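You operate a simulated robot arm through the tools that you are given. There is no shell and no other tool. Be economical: measure what you need, move in short steps, check, and stop when the job is done.

You run a simulated robot arm. Do the job below in one go: nothing can be reset, and whatever is moved stays where it is left.

TASK
Swap the blue collar on the fixture for the orange one.
Fine: screw FREE first, TIGHT after; the blue collar goes on the bench.

It is judged by the outcome, as a careful person would: the job done as asked, and still so three seconds after it is handed in. It fails if anything else is knocked over, pushed out of place, dropped, spilled or broken.

THE ROBOT
A 7-joint arm with a two-finger parallel gripper, fixed in place. Base frame: the origin is at the foot of the arm, x ahead of it, y to its left, z up; the work surface is at about z = 0.86. Readings come in m, degrees, newtons and seconds.
With the tool pointing down near the work surface it reaches from about 0.24 to 0.68 m from the base axis. Its first joint turns from -66.0 to 66.0 degrees. Payload 2.4 kg.
The TCP is the grasp point between the finger pads, 0.03 m short of the fingertips. In the tool frame z runs along the fingers and y along their closing line. The gripper opens to 0.094 m. The fingers are 0.028 m wide and 0.01 m thick; the gripper's body (0.05 by 0.096 m) begins 0.055 m behind the TCP.
Orientation is that of the tool frame in the base frame, as [roll, pitch, yaw] about the fixed x, y, z axes, in that order (R = Rz(yaw) Ry(pitch) Rx(roll)). With the fingers straight down and closing along the base's y, the tool's x points along the base's -x, its y along +y and its z along -z.

THE INTERFACE
- The arm moves only by the tool nudge_tool. Its argument "increments" is a list of rows, each an object of numbers (a shift or turn left out is 0, a gripper value left out holds the last): "tx", "ty", "tz": the shift along the tool's x, y, z in units of 50 mm (1.0 is 50 mm); "ax", "ay", "az": the turn, a rotation vector about the tool's x, y, z in units of 8 degrees (1.0 is 8 degrees); "claw": the closure in counts, from 0 (fully open) to 255 (shut). In form: [{"tx": .., "ty": .., "tz": .., "ax": .., "ay": .., "az": .., "claw": ..}, ...]. A call has 1 to 10 rows; each row shifts and turns the commanded pose from where the row before left it, along the tool's axes as they then stand. A call with a number of a shift or a turn outside -1 to 1 is refused whole. Rows are played at 5 a second. More than 0.05 m and 8.6 degrees between two rows, or a gripper value outside its range, and nothing of the call is played. A pose out of reach is approached as far as the arm can. The call stops where the force on the tool passes 40 N (or 10 N more than at its start, if that is more) or the arm is blocked; 0.2 s more then pass. Each finger travels about 0.153 m/s and halts on what it meets, pressing with about 23 N; the grip force reading is that of the motor and also rises with nothing between the fingers. The clock runs only during rows and for 0.2 s after the last one: add rows that do not move to give the fingers time. The reply holds the time, the measured pose of the TCP, the force on the tool along the base axes, the opening and the grip force, in the units named above and with some noise, and new pictures: "views" is both (left out), scene, wrist or none.
- Cameras (640 x 400 px; columns grow to the right, rows downward): "scene" is fixed at [0.0442, 0.4787, 1.437]; the picture's right is [-0.77, -0.64, 0.00], its down [-0.38, 0.46, -0.80] and it looks along [0.51, -0.62, -0.59] (base axes); focal length 310 px, centre (320, 200). "wrist" rides on the gripper at [-0.037, 0, -0.058] in the tool frame; the picture's right is [0.00, -1.00, 0.00], its down [0.97, 0.00, -0.24] and it looks along [0.24, 0.00, 0.97] (tool axes); focal length 218 px, centre (320, 200). There is no depth. A picture from a camera that has moved, and an enlarged one, comes with that camera's place and axes in the base frame and with its lens. The place of the scene camera against the robot may be out by one fixed shift of up to 0.012 m in any direction.
- enlarge(camera, box): a new picture of the part [left, top, right, bottom] of that camera's present view, enlarged. No time passes.
- sign_off(): hands the job in; it is judged then, once.

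Go step by step. Nothing tells you positions but the pictures and the camera data: compare them with the known pose of the tool, close in by small moves and look again before you grip or let go. The budget is 120 turns and 150 pictures, counting those below and the enlarged ones. Unless the task says otherwise, let go and move clear before handing in, and close with one line.

The tools are called after "Call:" as a command line: name --argument value ..., lists and objects as JSON in quotes. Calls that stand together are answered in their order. nudge_tool: Moves the arm, as the interface text tells. Its arguments: {"type":"object","properties":{"increments":{"type":"array","items":{"type":"object","properties":{"tx":{"type":"number"},"ty":{"type":"number"},"tz":{"type":"number"},"ax":{"type":"number"},"ay":{"type":"number"},"az":{"type":"number"},"claw":{"type":"number"}}}},"views":{"type":"string","enum":["both","scene","wrist","none"]}},"required":["increments"]} The other tools are called the same way: enlarge (camera, box) takes an enlarged picture of a part of a camera's view; sign_off () hands the job in.

At the start:

```text
t: 0.0
ee_pos: [0.3506, -0.1338, 1.1734]
ee_rot: [180.0, 0.0, -179.9]
force: [0.4, 0.5, -0.3]
finger_gap: 0.0939
finger_force: 0.2
```

scene: 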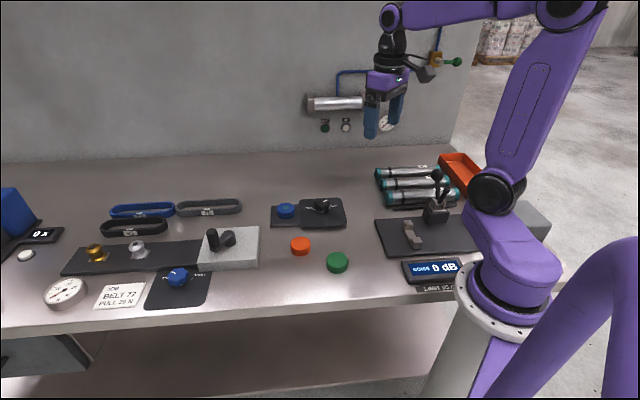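
wrist: 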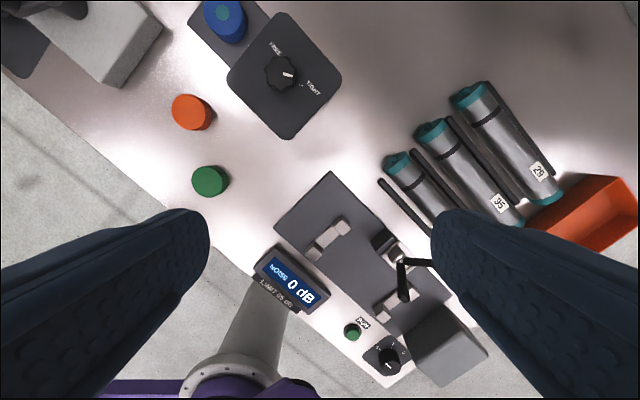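

I see a fixture with a blue collar beside a black FREE/TIGHT knob, and orange and green collars on the bench. I'll look closer first.

Call:
enlarge --camera "scene" --box '[260, 180, 360, 280]'

Call:
enlarge --camera "wrist" --box '[150, 0, 350, 200]'

Call:
enlarge --camera "scene" --box '[0, 180, 260, 320]'

```text
4.00 times, centred on (310, 230) of scene
camera zoom: at [0.0442, 0.4787, 1.437], right [-0.77, -0.64, 0.0], down [-0.38, 0.46, -0.8], along [0.51, -0.62, -0.59], focal length 1239 px, centre (360, 80)
```

zoom: 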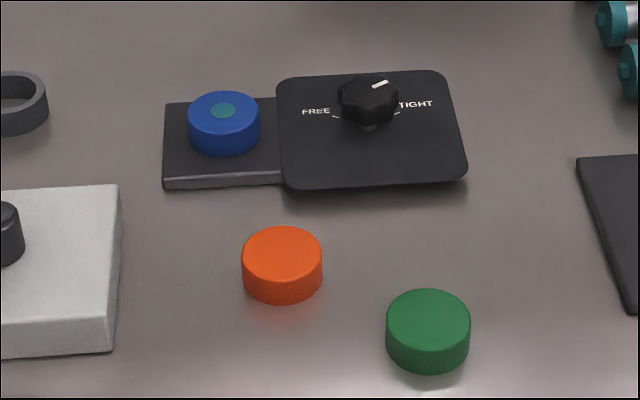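

```text
2.00 times, centred on (250, 100) of wrist
camera zoom: at [0.3872, -0.1356, 1.2316], right [0.0, -1.0, 0.0], down [-0.97, 0.0, 0.24], along [-0.24, 0.0, -0.97], focal length 436 px, centre (460, 400)
```

zoom: 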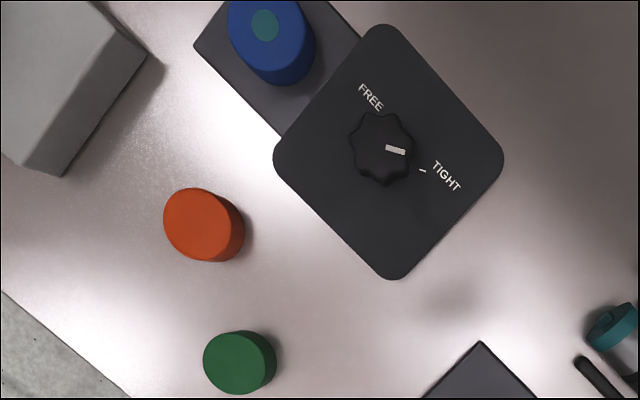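

```text
2.46 times, centred on (130, 250) of scene
camera zoom: at [0.0442, 0.4787, 1.437], right [-0.77, -0.64, 0.0], down [-0.38, 0.46, -0.8], along [0.51, -0.62, -0.59], focal length 762 px, centre (788, 77)
```

zoom: 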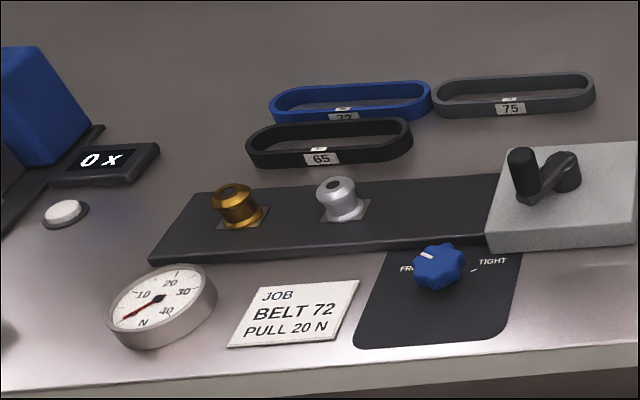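

The black knob is about (0.483, -0.08), blue collar (0.555, -0.01), orange (0.438, 0.06). I'll move above the knob for a plain look.

Call:
nudge_tool --increments '[{"tx": -0.66, "ty": 0.26, "tz": 0.5}, {"tx": -0.66, "ty": 0.26, "tz": 0.5}, {"tx": -0.66, "ty": 0.26, "tz": 0.5}, {"tx": -0.66, "ty": 0.26, "tz": 0.5}, {}]' --views "wrist"

```text
t: 1.2
ee_pos: [0.483, -0.0834, 1.0742]
ee_rot: [-180.0, 0.0, -179.9]
force: [0.3, -0.6, 0.0]
finger_gap: 0.094
finger_force: 0.0
camera wrist: at [0.5176, -0.0843, 1.1312], right [0.0, -1.0, 0.0], down [-0.97, 0.0, 0.24], along [-0.24, 0.0, -0.97], focal length 218 px, centre (320, 200)
```

wrist: 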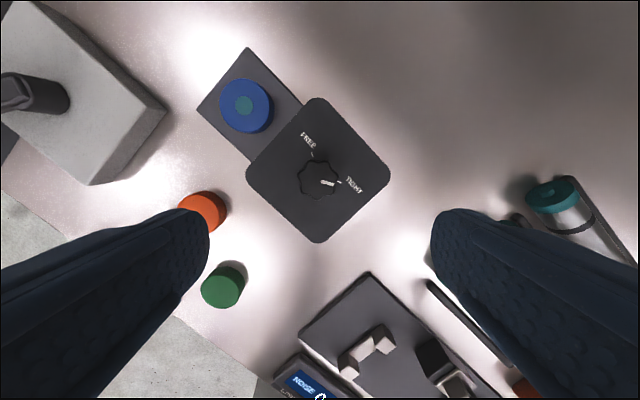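

Call:
enlarge --camera "wrist" --box '[240, 100, 400, 240]'

Call:
enlarge --camera "wrist" --box '[170, 40, 330, 240]'

```text
2.86 times, centred on (320, 170) of wrist
camera zoom: at [0.5176, -0.0843, 1.1312], right [0.0, -1.0, 0.0], down [-0.97, 0.0, 0.24], along [-0.24, 0.0, -0.97], focal length 624 px, centre (320, 286)
```

zoom: 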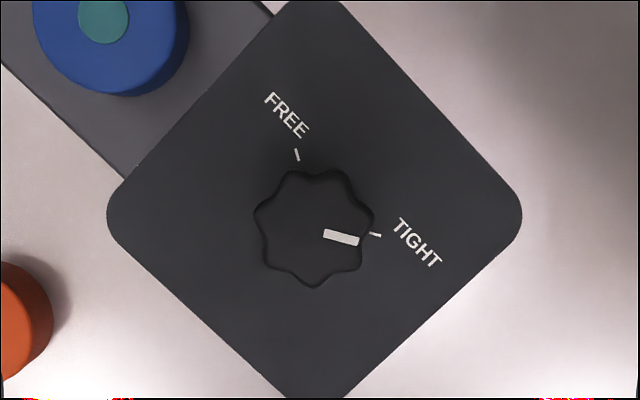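

```text
2.00 times, centred on (250, 140) of wrist
camera zoom: at [0.5176, -0.0843, 1.1312], right [0.0, -1.0, 0.0], down [-0.97, 0.0, 0.24], along [-0.24, 0.0, -0.97], focal length 436 px, centre (460, 320)
```

zoom: 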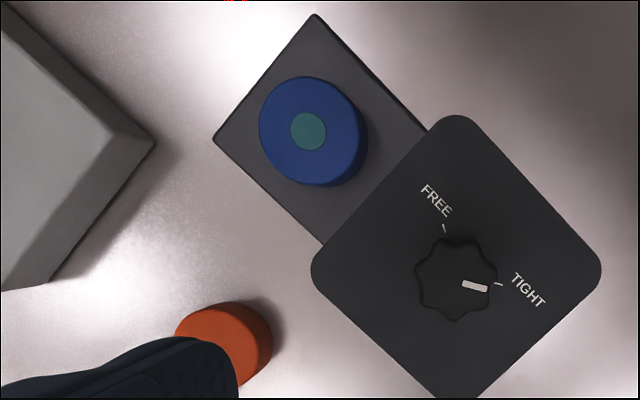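

The pointer is on TIGHT; FREE lies about 120° counter-clockwise (from above). I'll pre-rotate 60° clockwise and descend partly over the knob.

Call:
nudge_tool --increments '[{"az": 1}, {"az": 1}, {"az": 1}, {"az": 1}, {"az": 1}, {"az": 1}, {"az": 1}, {"az": 0.5}, {"tz": 0.8}, {"tz": 0.6}]' --views "both"

```text
t: 3.4
ee_pos: [0.4832, -0.0814, 1.003]
ee_rot: [180.0, 0.0, 120.1]
force: [0.4, -0.6, 0.1]
finger_gap: 0.094
finger_force: 0.1
camera wrist: at [0.4999, -0.1144, 1.061], right [-0.87, -0.5, 0.0], down [-0.49, 0.84, 0.24], along [-0.12, 0.21, -0.97], focal length 218 px, centre (320, 200)
```

scene: 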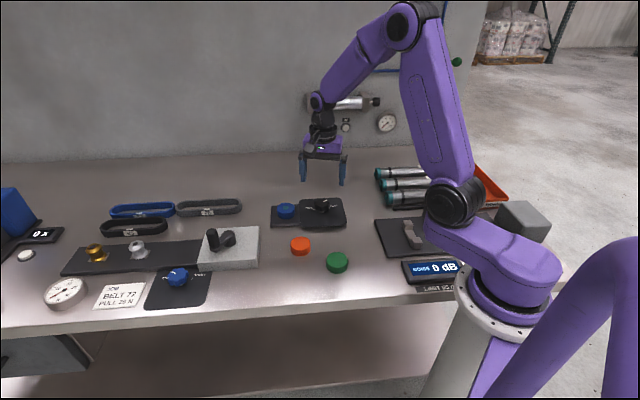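
wrist: 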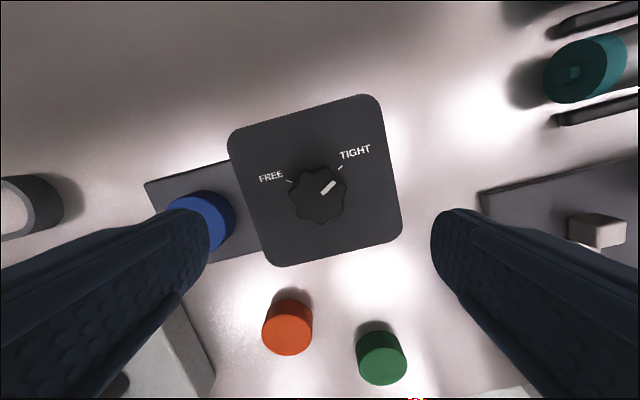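

Knob is centred within 2 mm. Narrowing the fingers and descending around it.

Call:
nudge_tool --increments '[{"claw": 75, "tx": -0.03, "ty": 0.03}, {"tz": 0.4}, {"tz": 0.4}, {"tz": 0.4}, {"tz": 0.3}, {"tz": 0.2}, {"tz": 0.2}, {}]' --views "both"

```text
t: 5.2
ee_pos: [0.4854, -0.0827, 0.9084]
ee_rot: [179.9, 0.1, 120.0]
force: [0.4, -0.3, 0.4]
finger_gap: 0.0663
finger_force: 0.0
camera wrist: at [0.5032, -0.1157, 0.9659], right [-0.87, -0.5, 0.0], down [-0.49, 0.84, 0.24], along [-0.12, 0.21, -0.97], focal length 218 px, centre (320, 200)
```

scene: 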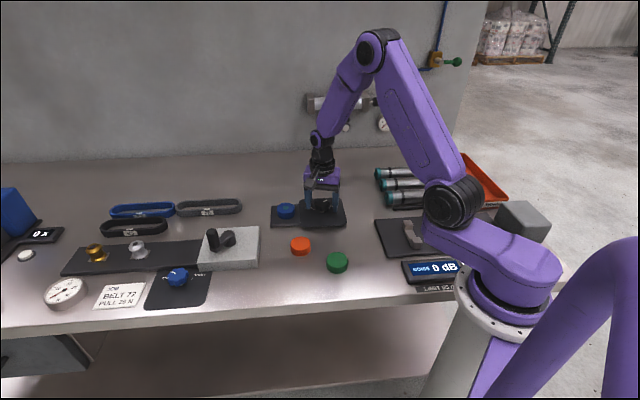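
wrist: 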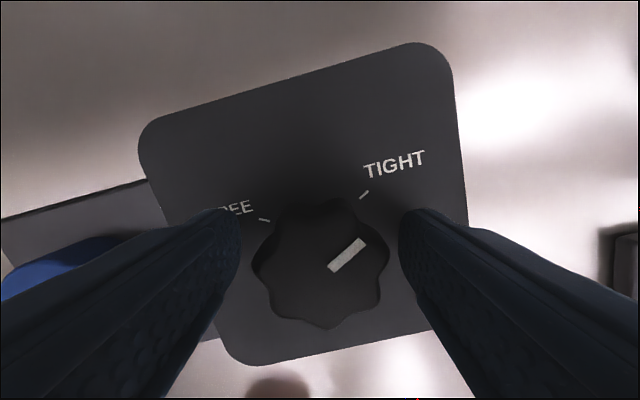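

Call:
enlarge --camera "scene" --box '[280, 160, 360, 240]'

```text
5.00 times, centred on (320, 200) of scene
camera zoom: at [0.0442, 0.4787, 1.437], right [-0.77, -0.64, 0.0], down [-0.38, 0.46, -0.8], along [0.51, -0.62, -0.59], focal length 1548 px, centre (320, 200)
```

zoom: 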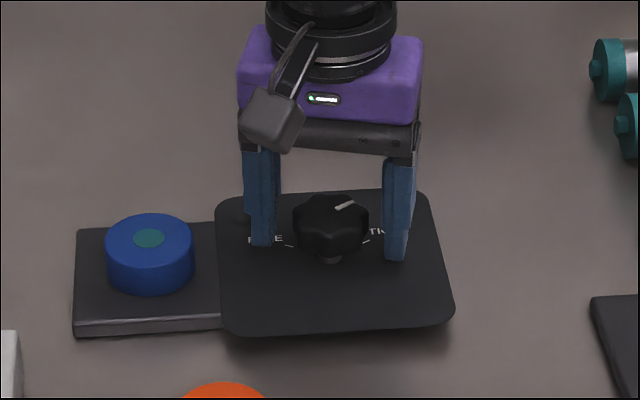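

Well placed around the knob. Closing on it.

Call:
nudge_tool --increments '[{"tx": -0.03, "claw": 255}, {}, {}]' --views "wrist"

```text
t: 6.0
ee_pos: [0.4862, -0.0836, 0.9087]
ee_rot: [-179.8, -0.2, 120.1]
force: [-11.8, 13.1, 0.5]
finger_gap: 0.0427
finger_force: 44.7
camera wrist: at [0.5029, -0.1158, 0.9659], right [-0.87, -0.5, 0.0], down [-0.49, 0.84, 0.24], along [-0.12, 0.21, -0.97], focal length 218 px, centre (320, 200)
```

wrist: 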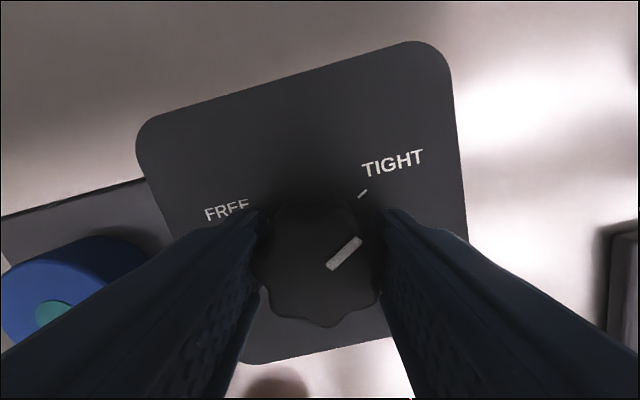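

A sideways force of 17 N along tool x: I'll relieve it with a small shift.

Call:
nudge_tool --increments '[{"tx": 0.03}, {}]' --views "none"

```text
t: 6.6
ee_pos: [0.485, -0.0823, 0.908]
ee_rot: [180.0, 0.0, 120.0]
force: [-7.7, 12.9, -8.5]
finger_gap: 0.0424
finger_force: 45.0
```

Call:
nudge_tool --increments '[{"tx": 0.04}, {}]' --views "none"

```text
t: 7.2
ee_pos: [0.4849, -0.0832, 0.9085]
ee_rot: [180.0, 0.2, 119.8]
force: [-3.2, 3.5, -9.7]
finger_gap: 0.0423
finger_force: 44.6
```

Lateral force is nearly gone. Now turning the knob counter-clockwise in small steps.

Call:
nudge_tool --increments '[{"az": -0.5}, {"az": -0.5}, {"az": -0.5}, {"az": -0.5}, {"az": -0.5}, {"az": -0.5}]' --views "wrist"

```text
t: 8.6
ee_pos: [0.4858, -0.0827, 0.9094]
ee_rot: [179.8, 0.1, 144.0]
force: [4.4, -2.2, -11.7]
finger_gap: 0.0424
finger_force: 44.8
camera wrist: at [0.5143, -0.1046, 0.9666], right [-0.59, -0.81, 0.0], down [-0.79, 0.57, 0.24], along [-0.19, 0.14, -0.97], focal length 218 px, centre (320, 200)
```

wrist: 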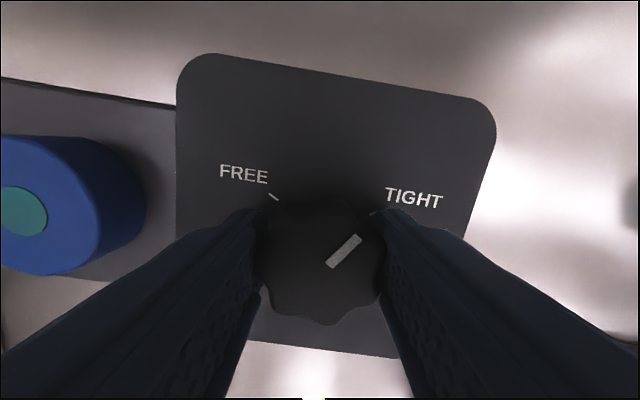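

The knob turns with the gripper. Continuing.

Call:
nudge_tool --increments '[{"az": -0.7}, {"az": -0.7}, {"az": -0.7}, {"az": -0.7}, {"az": -0.7}, {"az": -0.7}, {"az": -0.7}, {"az": -0.7}, {"az": -0.7}, {"az": -0.7}]' --views "wrist"

```text
t: 10.8
ee_pos: [0.4852, -0.0812, 0.9087]
ee_rot: [-180.0, 0.0, -159.8]
force: [6.5, 13.8, -11.2]
finger_gap: 0.0419
finger_force: 45.1
camera wrist: at [0.5186, -0.0688, 0.9668], right [0.35, -0.94, 0.0], down [-0.91, -0.34, 0.24], along [-0.23, -0.08, -0.97], focal length 218 px, centre (320, 200)
```

wrist: 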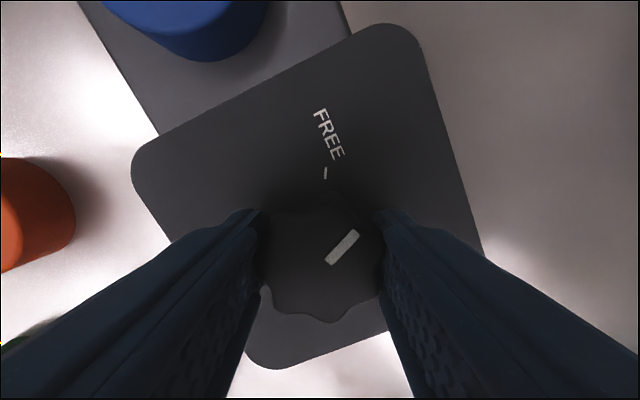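

80° turned; relieving the side load slightly and turning the remaining ~40°.

Call:
nudge_tool --increments '[{"tx": -0.03, "ty": 0.03, "az": -0.5}, {"az": -0.5}, {"az": -0.5}, {"az": -0.5}, {"az": -0.5}, {"az": -0.5}, {"az": -0.5}, {"az": -0.5}, {"az": -0.5}, {}]' --views "wrist"

```text
t: 13.0
ee_pos: [0.4853, -0.0797, 0.909]
ee_rot: [180.0, 0.0, -124.2]
force: [-11.9, -6.5, 17.6]
finger_gap: 0.0418
finger_force: 44.8
camera wrist: at [0.5045, -0.0502, 0.9664], right [0.83, -0.56, 0.0], down [-0.54, -0.8, 0.24], along [-0.13, -0.2, -0.97], focal length 218 px, centre (320, 200)
```

wrist: 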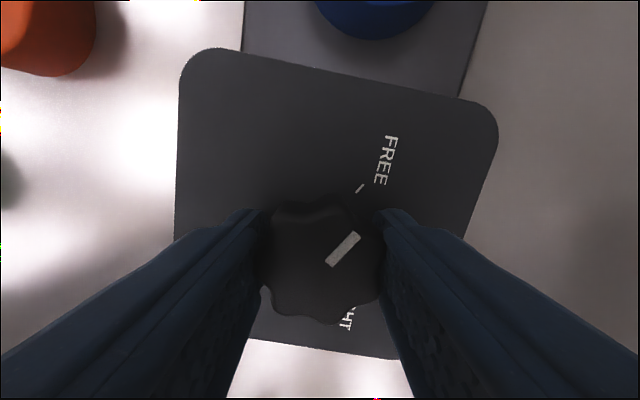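

The FREE tick nearly lines up as TIGHT did at first; about 4° more.

Call:
nudge_tool --increments '[{"az": -0.3}, {"az": -0.3}, {}]' --views "wrist"

```text
t: 13.8
ee_pos: [0.4847, -0.0798, 0.9071]
ee_rot: [180.0, 0.0, -119.2]
force: [-5.3, -10.0, -3.8]
finger_gap: 0.0425
finger_force: 44.7
camera wrist: at [0.5018, -0.0484, 0.9662], right [0.87, -0.49, 0.0], down [-0.47, -0.85, 0.24], along [-0.12, -0.21, -0.97], focal length 218 px, centre (320, 200)
```

wrist: 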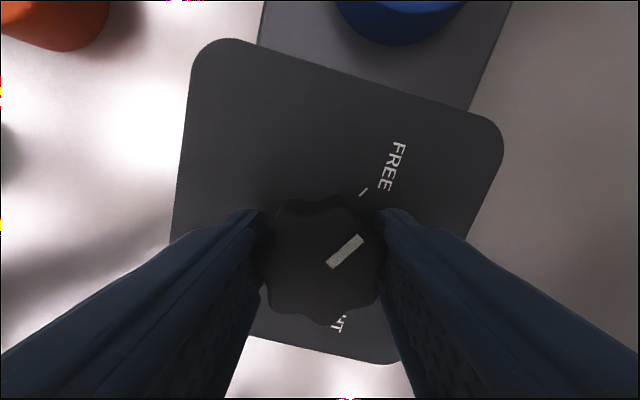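

Pointer matches the FREE tick. Releasing, lifting, and looking.

Call:
nudge_tool --increments '[{"claw": 75}, {}, {}, {"tz": -0.4}, {"tz": -0.6}, {"tz": -0.8}, {"tz": -0.8, "az": 1}, {"az": 1}, {}]' --views "wrist"

```text
t: 15.8
ee_pos: [0.4849, -0.0799, 1.0399]
ee_rot: [180.0, 0.0, -135.4]
force: [-0.6, -0.4, -0.2]
finger_gap: 0.0663
finger_force: 0.0
camera wrist: at [0.5107, -0.0545, 1.0978], right [0.7, -0.71, 0.0], down [-0.69, -0.68, 0.24], along [-0.17, -0.17, -0.97], focal length 218 px, centre (320, 200)
```

wrist: 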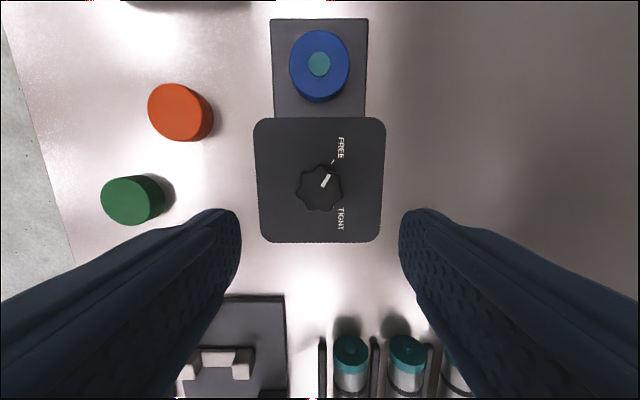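

Knob now at FREE. Next moving over the blue collar, about 0.10 m along tool −x.

Call:
nudge_tool --increments '[{"tx": -0.7}, {"tx": -0.7}, {"tx": -0.6}, {"tz": 0.8}, {}]' --views "both"

```text
t: 17.0
ee_pos: [0.5556, -0.0101, 1.0014]
ee_rot: [180.0, 0.0, -135.3]
force: [0.3, -0.2, 0.0]
finger_gap: 0.0667
finger_force: 0.0
camera wrist: at [0.5807, 0.0158, 1.058], right [0.7, -0.71, 0.0], down [-0.69, -0.68, 0.24], along [-0.17, -0.17, -0.97], focal length 218 px, centre (320, 200)
```

scene: 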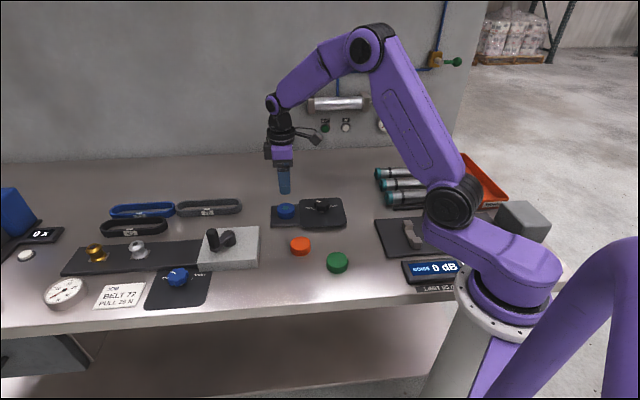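
wrist: 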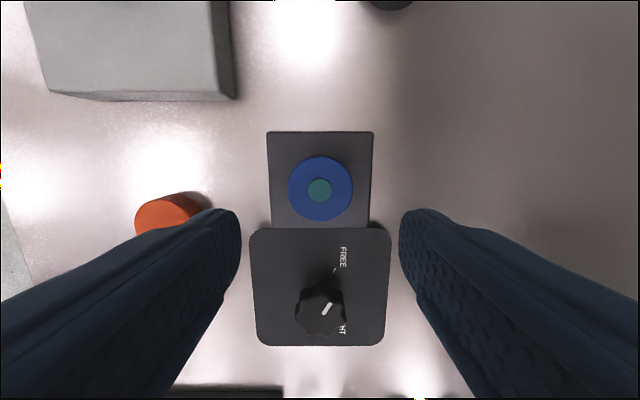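

Collar slightly ahead by ~5 mm. Centring and lowering partially.

Call:
nudge_tool --increments '[{"tx": -0.1}, {"tz": 0.5}, {"tz": 0.5}, {"tz": 0.4}, {}]' --views "both"

Call:
enlarge --camera "scene" --box '[250, 150, 350, 250]'

```text
t: 18.2
ee_pos: [0.5601, -0.0048, 0.9275]
ee_rot: [179.9, 0.1, -135.2]
force: [-0.8, 0.5, -0.3]
finger_gap: 0.0664
finger_force: 0.1
camera wrist: at [0.5853, 0.0211, 0.9865], right [0.7, -0.71, 0.0], down [-0.69, -0.68, 0.24], along [-0.17, -0.17, -0.97], focal length 218 px, centre (320, 200)
```

scene: 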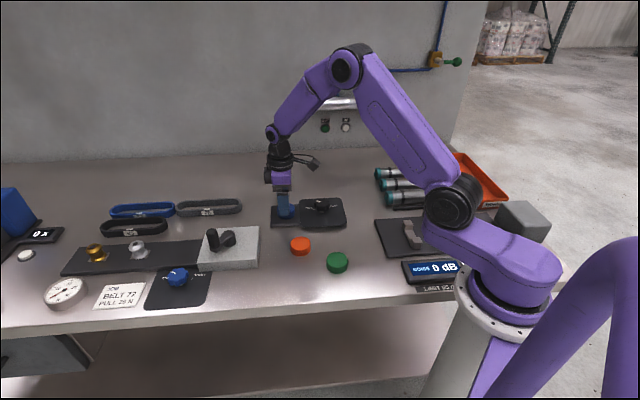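
wrist: 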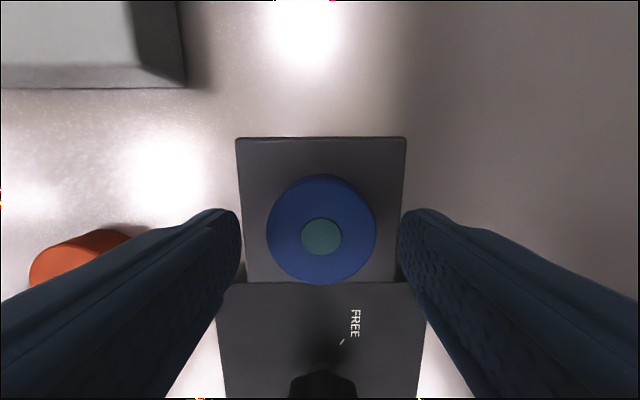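

```text
4.00 times, centred on (300, 200) of scene
camera zoom: at [0.0442, 0.4787, 1.437], right [-0.77, -0.64, 0.0], down [-0.38, 0.46, -0.8], along [0.51, -0.62, -0.59], focal length 1239 px, centre (400, 200)
```

zoom: 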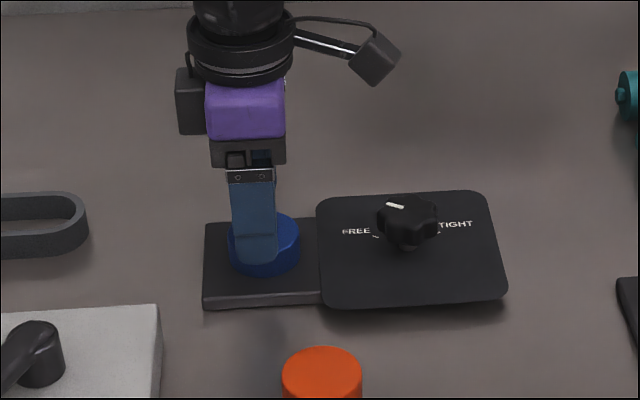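

Centred over the collar. Lowering the fingers around it and gripping.

Call:
nudge_tool --increments '[{"tz": 0.25}, {"tz": 0.2}, {}, {"claw": 255}, {}, {}]' --views "both"

Call:
enlarge --camera "scene" --box '[250, 150, 350, 250]'

```text
t: 19.6
ee_pos: [0.5607, -0.0049, 0.9071]
ee_rot: [180.0, 0.0, -135.2]
force: [-0.2, -0.7, 0.7]
finger_gap: 0.0504
finger_force: 23.0
camera wrist: at [0.5851, 0.0202, 0.9639], right [0.7, -0.71, 0.0], down [-0.69, -0.68, 0.24], along [-0.17, -0.17, -0.97], focal length 218 px, centre (320, 200)
```

scene: 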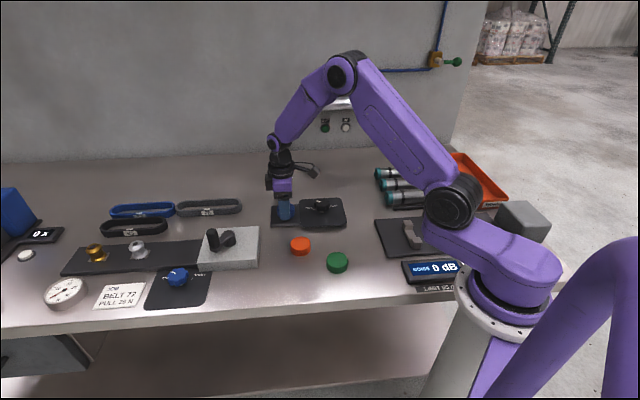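
wrist: 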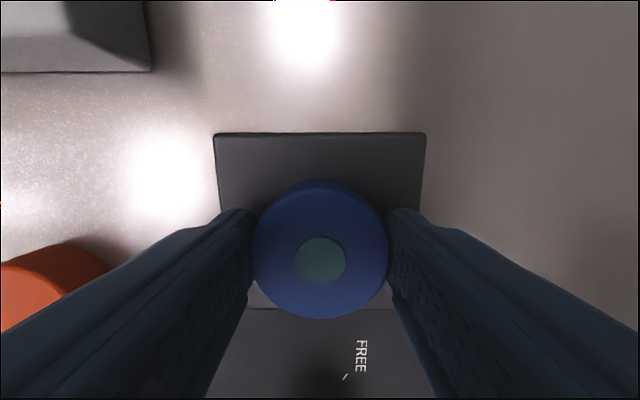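

```text
4.00 times, centred on (300, 200) of scene
camera zoom: at [0.0442, 0.4787, 1.437], right [-0.77, -0.64, 0.0], down [-0.38, 0.46, -0.8], along [0.51, -0.62, -0.59], focal length 1239 px, centre (400, 200)
```

zoom: 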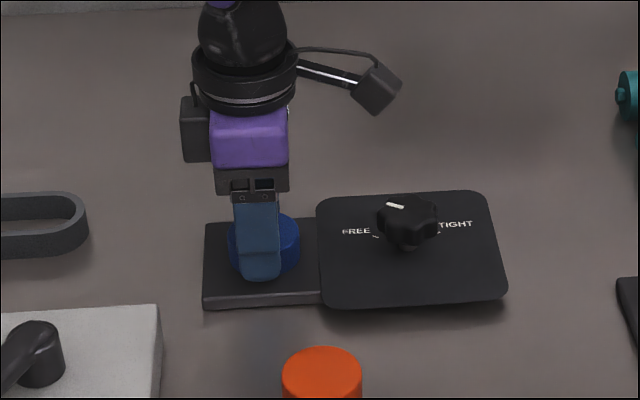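

Gripped 50 mm collar, well centred at (0.5607, -0.0049). Lifting straight up gently.

Call:
nudge_tool --increments '[{"tz": -0.1}, {"tz": -0.2}, {"tz": -0.3}, {"tz": -0.4}, {"tz": -0.4}, {}]' --views "both"

Call:
enlarge --camera "scene" --box '[250, 150, 350, 250]'

```text
t: 21.0
ee_pos: [0.5606, -0.0047, 0.9768]
ee_rot: [180.0, 0.1, -135.3]
force: [-0.1, 0.9, -0.5]
finger_gap: 0.0508
finger_force: 22.7
camera wrist: at [0.585, 0.021, 1.0339], right [0.7, -0.71, 0.0], down [-0.69, -0.68, 0.24], along [-0.17, -0.17, -0.97], focal length 218 px, centre (320, 200)
```

scene: 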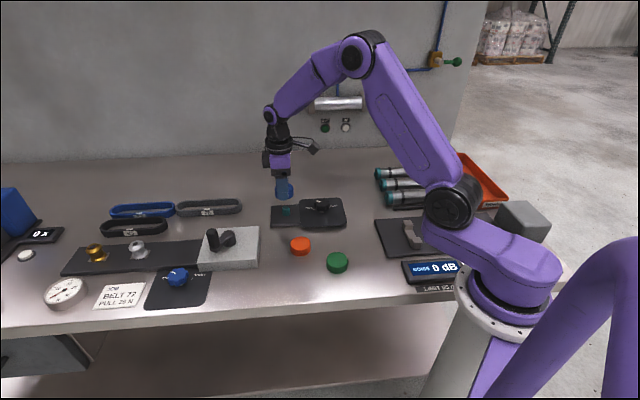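
wrist: 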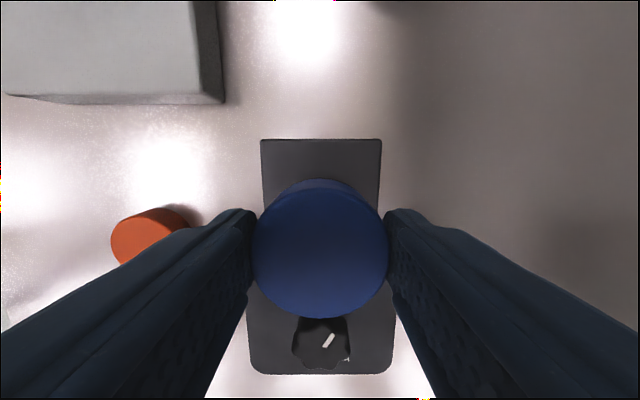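

```text
4.00 times, centred on (300, 200) of scene
camera zoom: at [0.0442, 0.4787, 1.437], right [-0.77, -0.64, 0.0], down [-0.38, 0.46, -0.8], along [0.51, -0.62, -0.59], focal length 1239 px, centre (400, 200)
```

zoom: 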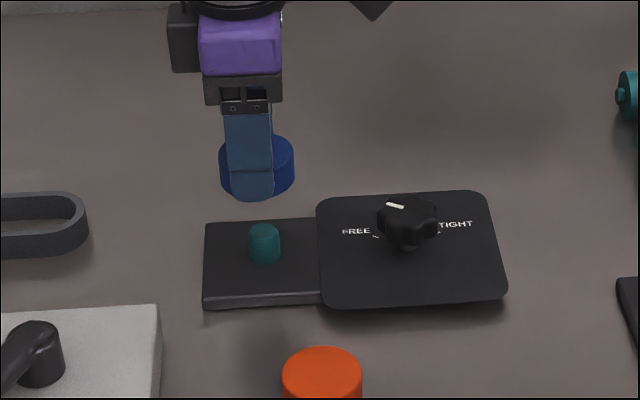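

Collar off, post exposed. I'll carry it to a clear bench spot at about (0.57, -0.19), behind the knob panel.

Call:
nudge_tool --increments '[{"tz": -0.4}, {"tx": 0.5, "ty": -0.55}, {"tx": 0.5, "ty": -0.55}, {"tx": 0.5, "ty": -0.55}, {"tx": 0.5, "ty": -0.55}, {"tx": 0.49, "ty": -0.55}, {"tz": 0.4}, {"tz": 0.6}, {}]' --views "both"

```text
t: 23.0
ee_pos: [0.5694, -0.1911, 0.9473]
ee_rot: [-180.0, 0.0, -135.3]
force: [0.6, -0.6, -0.6]
finger_gap: 0.0507
finger_force: 23.1
camera wrist: at [0.5942, -0.1659, 1.0041], right [0.7, -0.71, 0.0], down [-0.69, -0.68, 0.24], along [-0.17, -0.17, -0.97], focal length 218 px, centre (320, 200)
```

scene: 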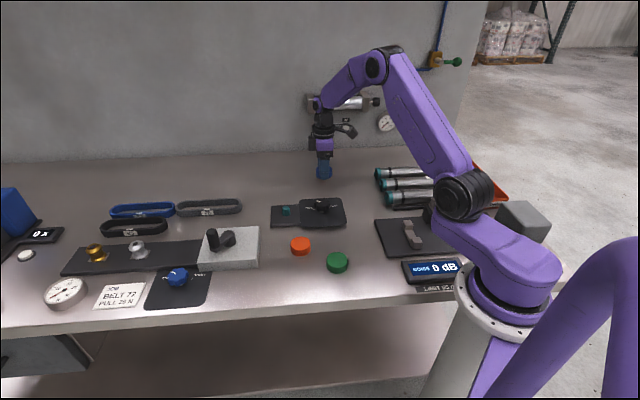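
wrist: 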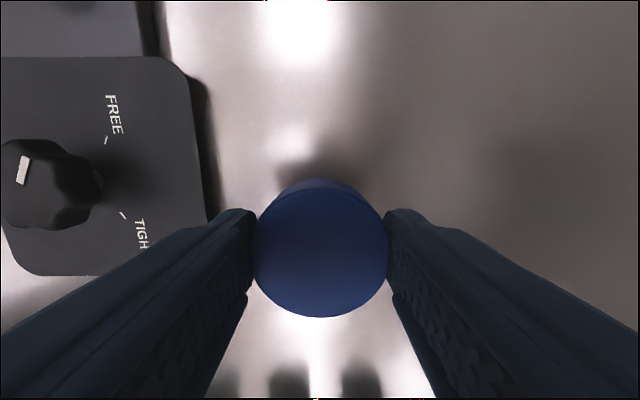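

Clear space below. Lowering in small steps until it touches.

Call:
nudge_tool --increments '[{"tz": 0.3}, {"tz": 0.3}, {"tz": 0.1}, {"tz": 0.06}, {}]' --views "scene"

Call:
enlarge --camera "scene" --box '[280, 120, 380, 220]'

```text
t: 24.2
ee_pos: [0.5693, -0.1919, 0.9077]
ee_rot: [180.0, 0.0, -135.2]
force: [0.2, 0.3, -0.6]
finger_gap: 0.0504
finger_force: 23.2
```

scene: 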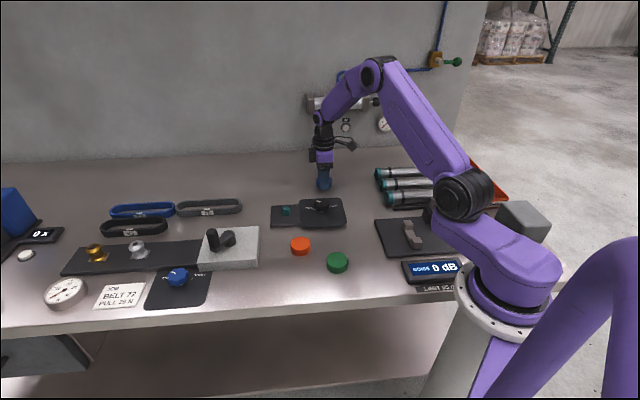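

```text
4.00 times, centred on (330, 170) of scene
camera zoom: at [0.0442, 0.4787, 1.437], right [-0.77, -0.64, 0.0], down [-0.38, 0.46, -0.8], along [0.51, -0.62, -0.59], focal length 1239 px, centre (280, 320)
```

zoom: 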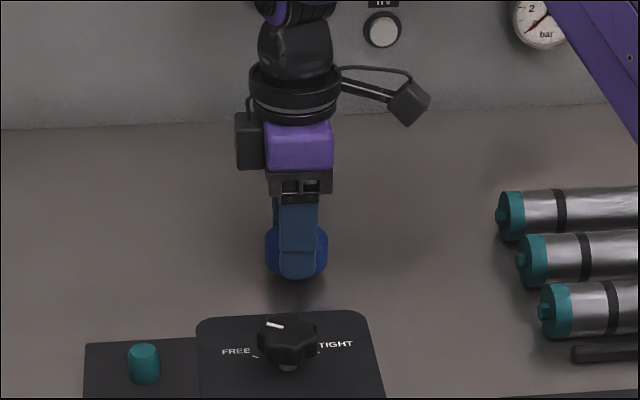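

Call:
nudge_tool --increments '[{"tz": 0.05}, {"tz": 0.03}, {"tz": 0.03}, {}]' --views "none"

```text
t: 25.2
ee_pos: [0.5676, -0.1919, 0.9025]
ee_rot: [180.0, 0.0, -135.2]
force: [0.8, -0.5, -0.4]
finger_gap: 0.0505
finger_force: 23.0
```

No contact yet; continuing in 1 mm steps.

Call:
nudge_tool --increments '[{"tz": 0.03}, {"tz": 0.03}, {}]' --views "none"

```text
t: 26.0
ee_pos: [0.5675, -0.1918, 0.9006]
ee_rot: [-180.0, 0.1, -135.2]
force: [0.1, 1.0, -0.3]
finger_gap: 0.051
finger_force: 22.7
```

Call:
nudge_tool --increments '[{"tz": 0.03}, {"tz": 0.03}, {}]' --views "none"

```text
t: 26.8
ee_pos: [0.5704, -0.1904, 0.8971]
ee_rot: [-180.0, -0.1, -135.3]
force: [0.6, 0.3, 0.2]
finger_gap: 0.0505
finger_force: 22.8
```

Call:
nudge_tool --increments '[{"tz": 0.03}, {}]' --views "scene"

Call:
enlarge --camera "scene" --box '[300, 150, 350, 200]'

```text
t: 27.4
ee_pos: [0.5692, -0.191, 0.8955]
ee_rot: [-180.0, 0.0, -135.1]
force: [0.2, 0.7, -0.2]
finger_gap: 0.0506
finger_force: 23.3
```

scene: 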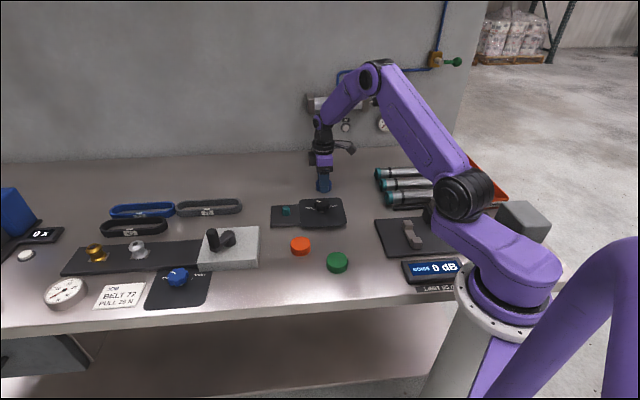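

```text
8.00 times, centred on (325, 175) of scene
camera zoom: at [0.0442, 0.4787, 1.437], right [-0.77, -0.64, 0.0], down [-0.38, 0.46, -0.8], along [0.51, -0.62, -0.59], focal length 2477 px, centre (280, 400)
```

zoom: 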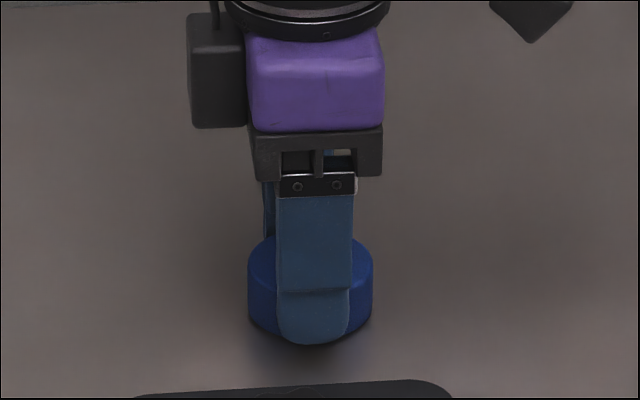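

Very near the surface. Continuing.

Call:
nudge_tool --increments '[{"tz": 0.02}, {"tz": 0.02}, {}]' --views "none"

```text
t: 28.2
ee_pos: [0.5689, -0.1923, 0.8948]
ee_rot: [-179.9, 0.1, -135.3]
force: [-1.4, -0.4, 5.9]
finger_gap: 0.0505
finger_force: 23.1
```

Contact with the bench. Releasing and lifting.

Call:
nudge_tool --increments '[{"claw": 120}, {"claw": 75}, {}, {"tz": -0.3}, {"tz": -0.6}, {"tz": -0.9}, {"tz": -0.9}, {}]' --views "both"

Call:
enlarge --camera "scene" --box '[260, 150, 360, 250]'

```text
t: 30.0
ee_pos: [0.5674, -0.1927, 1.0279]
ee_rot: [-180.0, 0.0, -135.2]
force: [-0.7, -0.6, 0.2]
finger_gap: 0.0666
finger_force: 0.1
camera wrist: at [0.5924, -0.1661, 1.0859], right [0.7, -0.71, 0.0], down [-0.69, -0.68, 0.24], along [-0.17, -0.17, -0.97], focal length 218 px, centre (320, 200)
```

scene: 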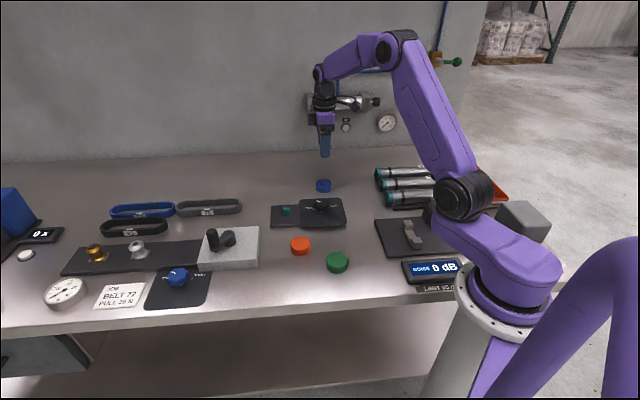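
wrist: 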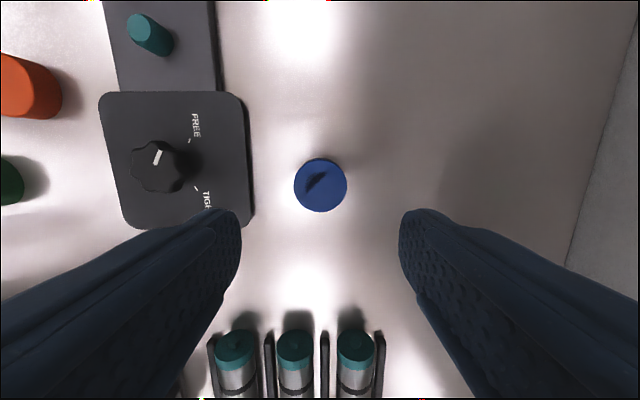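

```text
4.00 times, centred on (310, 200) of scene
camera zoom: at [0.0442, 0.4787, 1.437], right [-0.77, -0.64, 0.0], down [-0.38, 0.46, -0.8], along [0.51, -0.62, -0.59], focal length 1239 px, centre (360, 200)
```

zoom: 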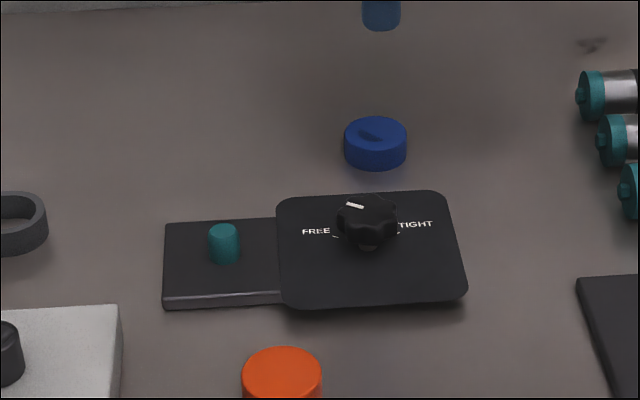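

Blue collar sits flat on the bench. Moving above the orange collar.

Call:
nudge_tool --increments '[{"tx": -0.3, "ty": 0.89}, {"tx": -0.3, "ty": 0.89}, {"tx": -0.3, "ty": 0.89}, {"tx": -0.3, "ty": 0.89}, {"tx": -0.3, "ty": 0.89}, {"tx": -0.29, "ty": 0.89}, {"tz": 0.6}, {}]' --views "both"

```text
t: 31.8
ee_pos: [0.4429, 0.0595, 0.9985]
ee_rot: [-180.0, 0.1, -135.2]
force: [0.3, 0.4, -1.0]
finger_gap: 0.0665
finger_force: 0.0
camera wrist: at [0.4669, 0.0865, 1.057], right [0.7, -0.71, 0.0], down [-0.69, -0.68, 0.24], along [-0.17, -0.17, -0.97], focal length 218 px, centre (320, 200)
```

scene: 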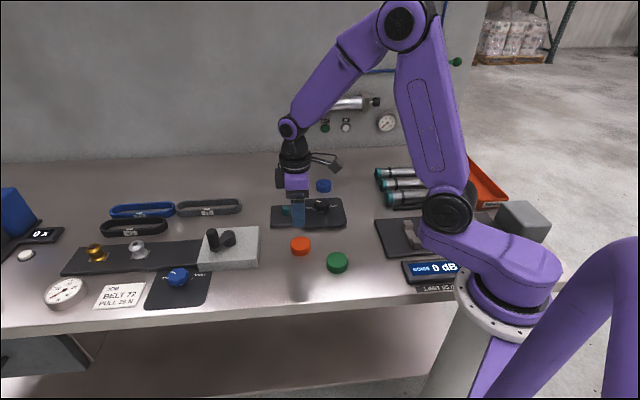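
wrist: 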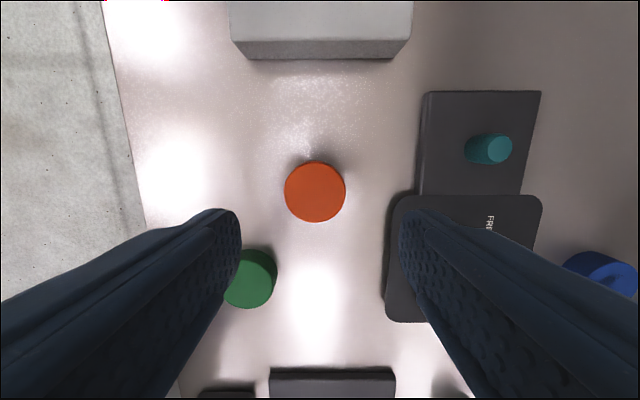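

Orange is nearly centred (4 mm off in tool y). Correcting and lowering.

Call:
nudge_tool --increments '[{"ty": 0.08}, {"tz": 0.5}, {"tz": 0.5}, {"tz": 0.4}, {}]' --views "wrist"

```text
t: 33.0
ee_pos: [0.4407, 0.0659, 0.9294]
ee_rot: [-180.0, 0.0, -135.3]
force: [-1.0, 0.0, 1.0]
finger_gap: 0.0664
finger_force: 0.1
camera wrist: at [0.4654, 0.0906, 0.9863], right [0.7, -0.71, 0.0], down [-0.69, -0.68, 0.24], along [-0.17, -0.17, -0.97], focal length 218 px, centre (320, 200)
```

wrist: 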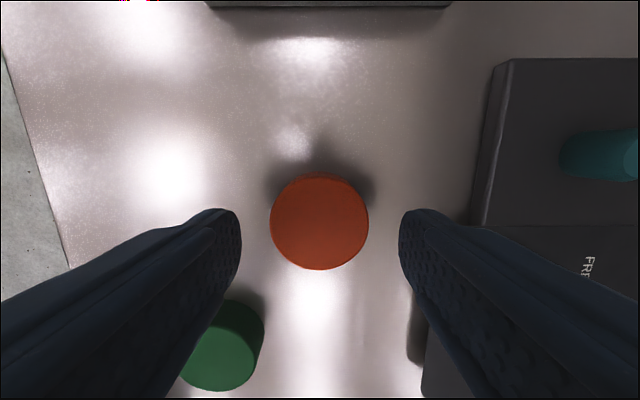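

Centred. Lowering to grip height and closing.

Call:
nudge_tool --increments '[{"tz": 0.3}, {"tz": 0.2}, {"tz": 0.15}, {}, {"claw": 255}, {}, {}]' --views "wrist"

```text
t: 34.6
ee_pos: [0.4413, 0.0661, 0.8959]
ee_rot: [-180.0, 0.0, -135.2]
force: [0.2, 0.5, 0.6]
finger_gap: 0.0505
finger_force: 22.9
camera wrist: at [0.4664, 0.0913, 0.9532], right [0.7, -0.71, 0.0], down [-0.69, -0.68, 0.24], along [-0.17, -0.17, -0.97], focal length 218 px, centre (320, 200)
```

wrist: 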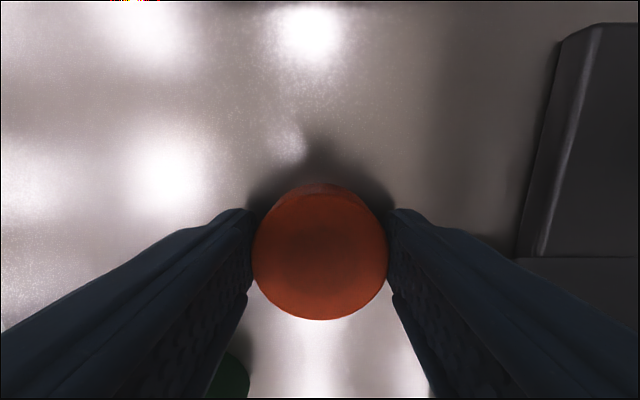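

Orange gripped, centred just like the blue was. Lifting and carrying it to over the post at (0.5607, -0.0049).

Call:
nudge_tool --increments '[{"tz": -0.3}, {"tz": -0.7}, {"tz": -0.8}, {"tx": -0.17, "ty": -0.67}, {"tx": -0.17, "ty": -0.67}, {"tx": -0.17, "ty": -0.67}, {"tx": -0.18, "ty": -0.68}, {}, {}]' --views "both"

Call:
enlarge --camera "scene" --box '[250, 150, 350, 250]'

```text
t: 36.6
ee_pos: [0.5603, -0.0071, 0.9884]
ee_rot: [-179.9, 0.0, -135.2]
force: [0.4, 0.1, -0.8]
finger_gap: 0.0504
finger_force: 22.4
camera wrist: at [0.5856, 0.0176, 1.0449], right [0.7, -0.71, 0.0], down [-0.69, -0.68, 0.24], along [-0.17, -0.17, -0.97], focal length 218 px, centre (320, 200)
```

scene: 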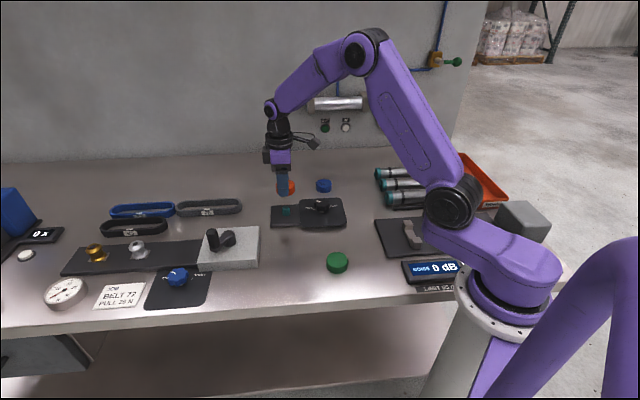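
wrist: 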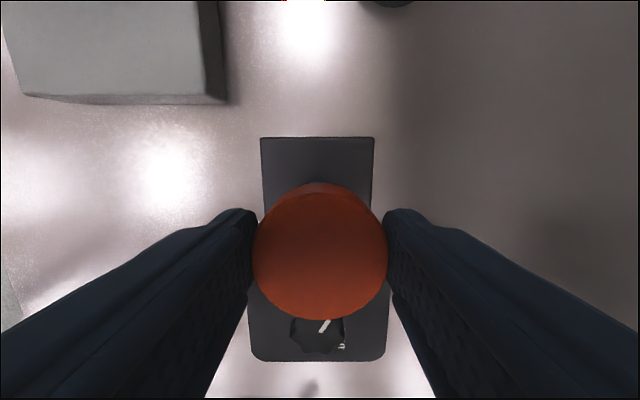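

```text
4.00 times, centred on (300, 200) of scene
camera zoom: at [0.0442, 0.4787, 1.437], right [-0.77, -0.64, 0.0], down [-0.38, 0.46, -0.8], along [0.51, -0.62, -0.59], focal length 1239 px, centre (400, 200)
```

zoom: 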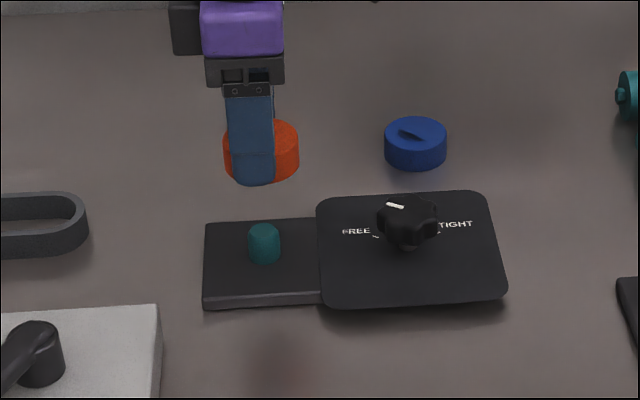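

Compared with the blue-lift picture, I'm ~2–3 mm off in tool y. Correcting and lowering to the same height for direct comparison.

Call:
nudge_tool --increments '[{"ty": 0.05, "tz": 0.22}, {}, {}]' --views "wrist"

Call:
enlarge --camera "wrist" --box '[240, 120, 400, 220]'

Call:
enlarge --camera "wrist" --box '[240, 300, 400, 400]'

```text
t: 37.4
ee_pos: [0.5568, -0.0048, 0.9769]
ee_rot: [-180.0, 0.0, -135.2]
force: [-0.6, -1.0, -1.2]
finger_gap: 0.0507
finger_force: 23.4
camera wrist: at [0.5835, 0.0197, 1.0336], right [0.7, -0.71, 0.0], down [-0.69, -0.68, 0.24], along [-0.17, -0.17, -0.97], focal length 218 px, centre (320, 200)
```

wrist: 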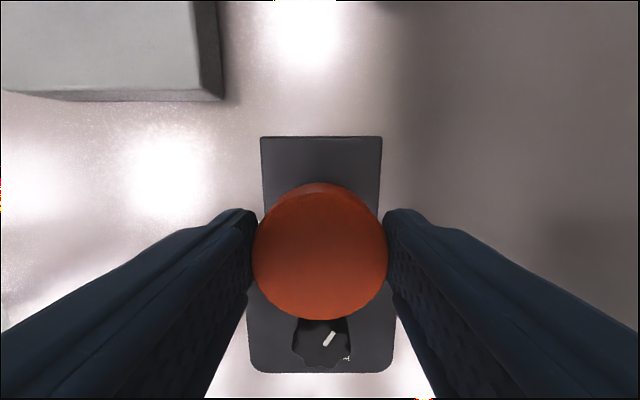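

```text
4.00 times, centred on (320, 170) of wrist
camera zoom: at [0.5835, 0.0197, 1.0336], right [0.7, -0.71, 0.0], down [-0.69, -0.68, 0.24], along [-0.17, -0.17, -0.97], focal length 873 px, centre (320, 320)
```

zoom: 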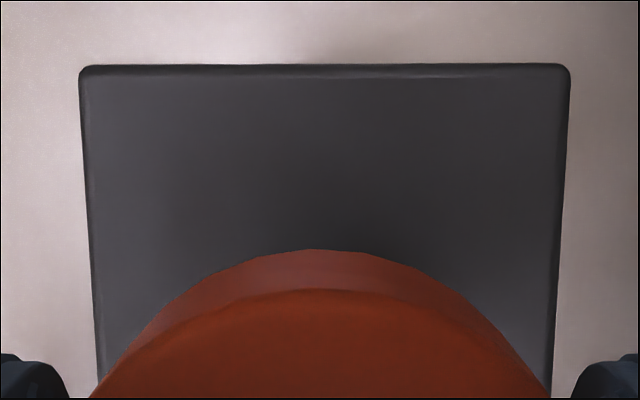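

```text
4.00 times, centred on (320, 350) of wrist
camera zoom: at [0.5835, 0.0197, 1.0336], right [0.7, -0.71, 0.0], down [-0.69, -0.68, 0.24], along [-0.17, -0.17, -0.97], focal length 873 px, centre (320, -400)
```

zoom: 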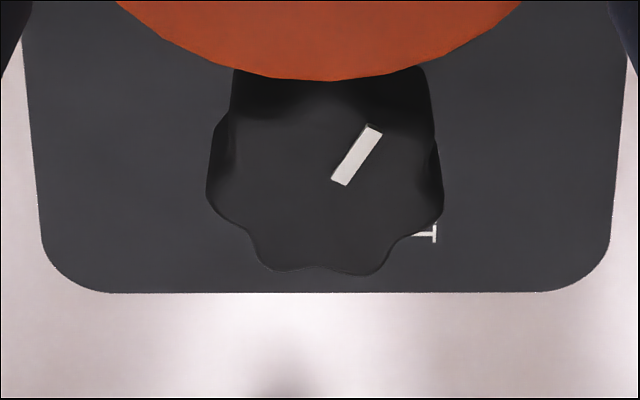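

Lateral alignment matches; about 2 mm off along tool x. Correcting and re-comparing.

Call:
nudge_tool --increments '[{"tx": -0.045}, {}, {}]' --views "wrist"

```text
t: 38.2
ee_pos: [0.5613, -0.0032, 0.9756]
ee_rot: [179.9, 0.0, -135.3]
force: [-0.2, 0.2, 0.4]
finger_gap: 0.0505
finger_force: 23.1
camera wrist: at [0.5855, 0.0214, 1.0335], right [0.7, -0.71, 0.0], down [-0.69, -0.68, 0.24], along [-0.17, -0.17, -0.97], focal length 218 px, centre (320, 200)
```

wrist: 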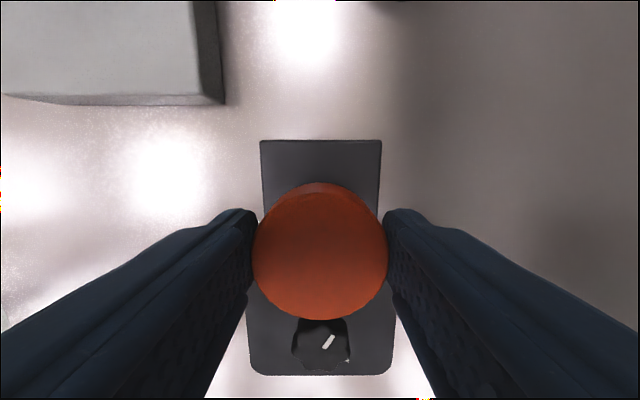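

Aligned. Lowering slowly onto the post.

Call:
nudge_tool --increments '[{"tz": 0.3}, {"tz": 0.3}, {"tz": 0.2}, {"tz": 0.1}, {"tz": 0.1}, {"tz": 0.1}, {}]' --views "none"

```text
t: 39.8
ee_pos: [0.5601, -0.0034, 0.9214]
ee_rot: [179.9, 0.0, -135.2]
force: [-0.1, 0.3, -1.0]
finger_gap: 0.0508
finger_force: 23.2
```

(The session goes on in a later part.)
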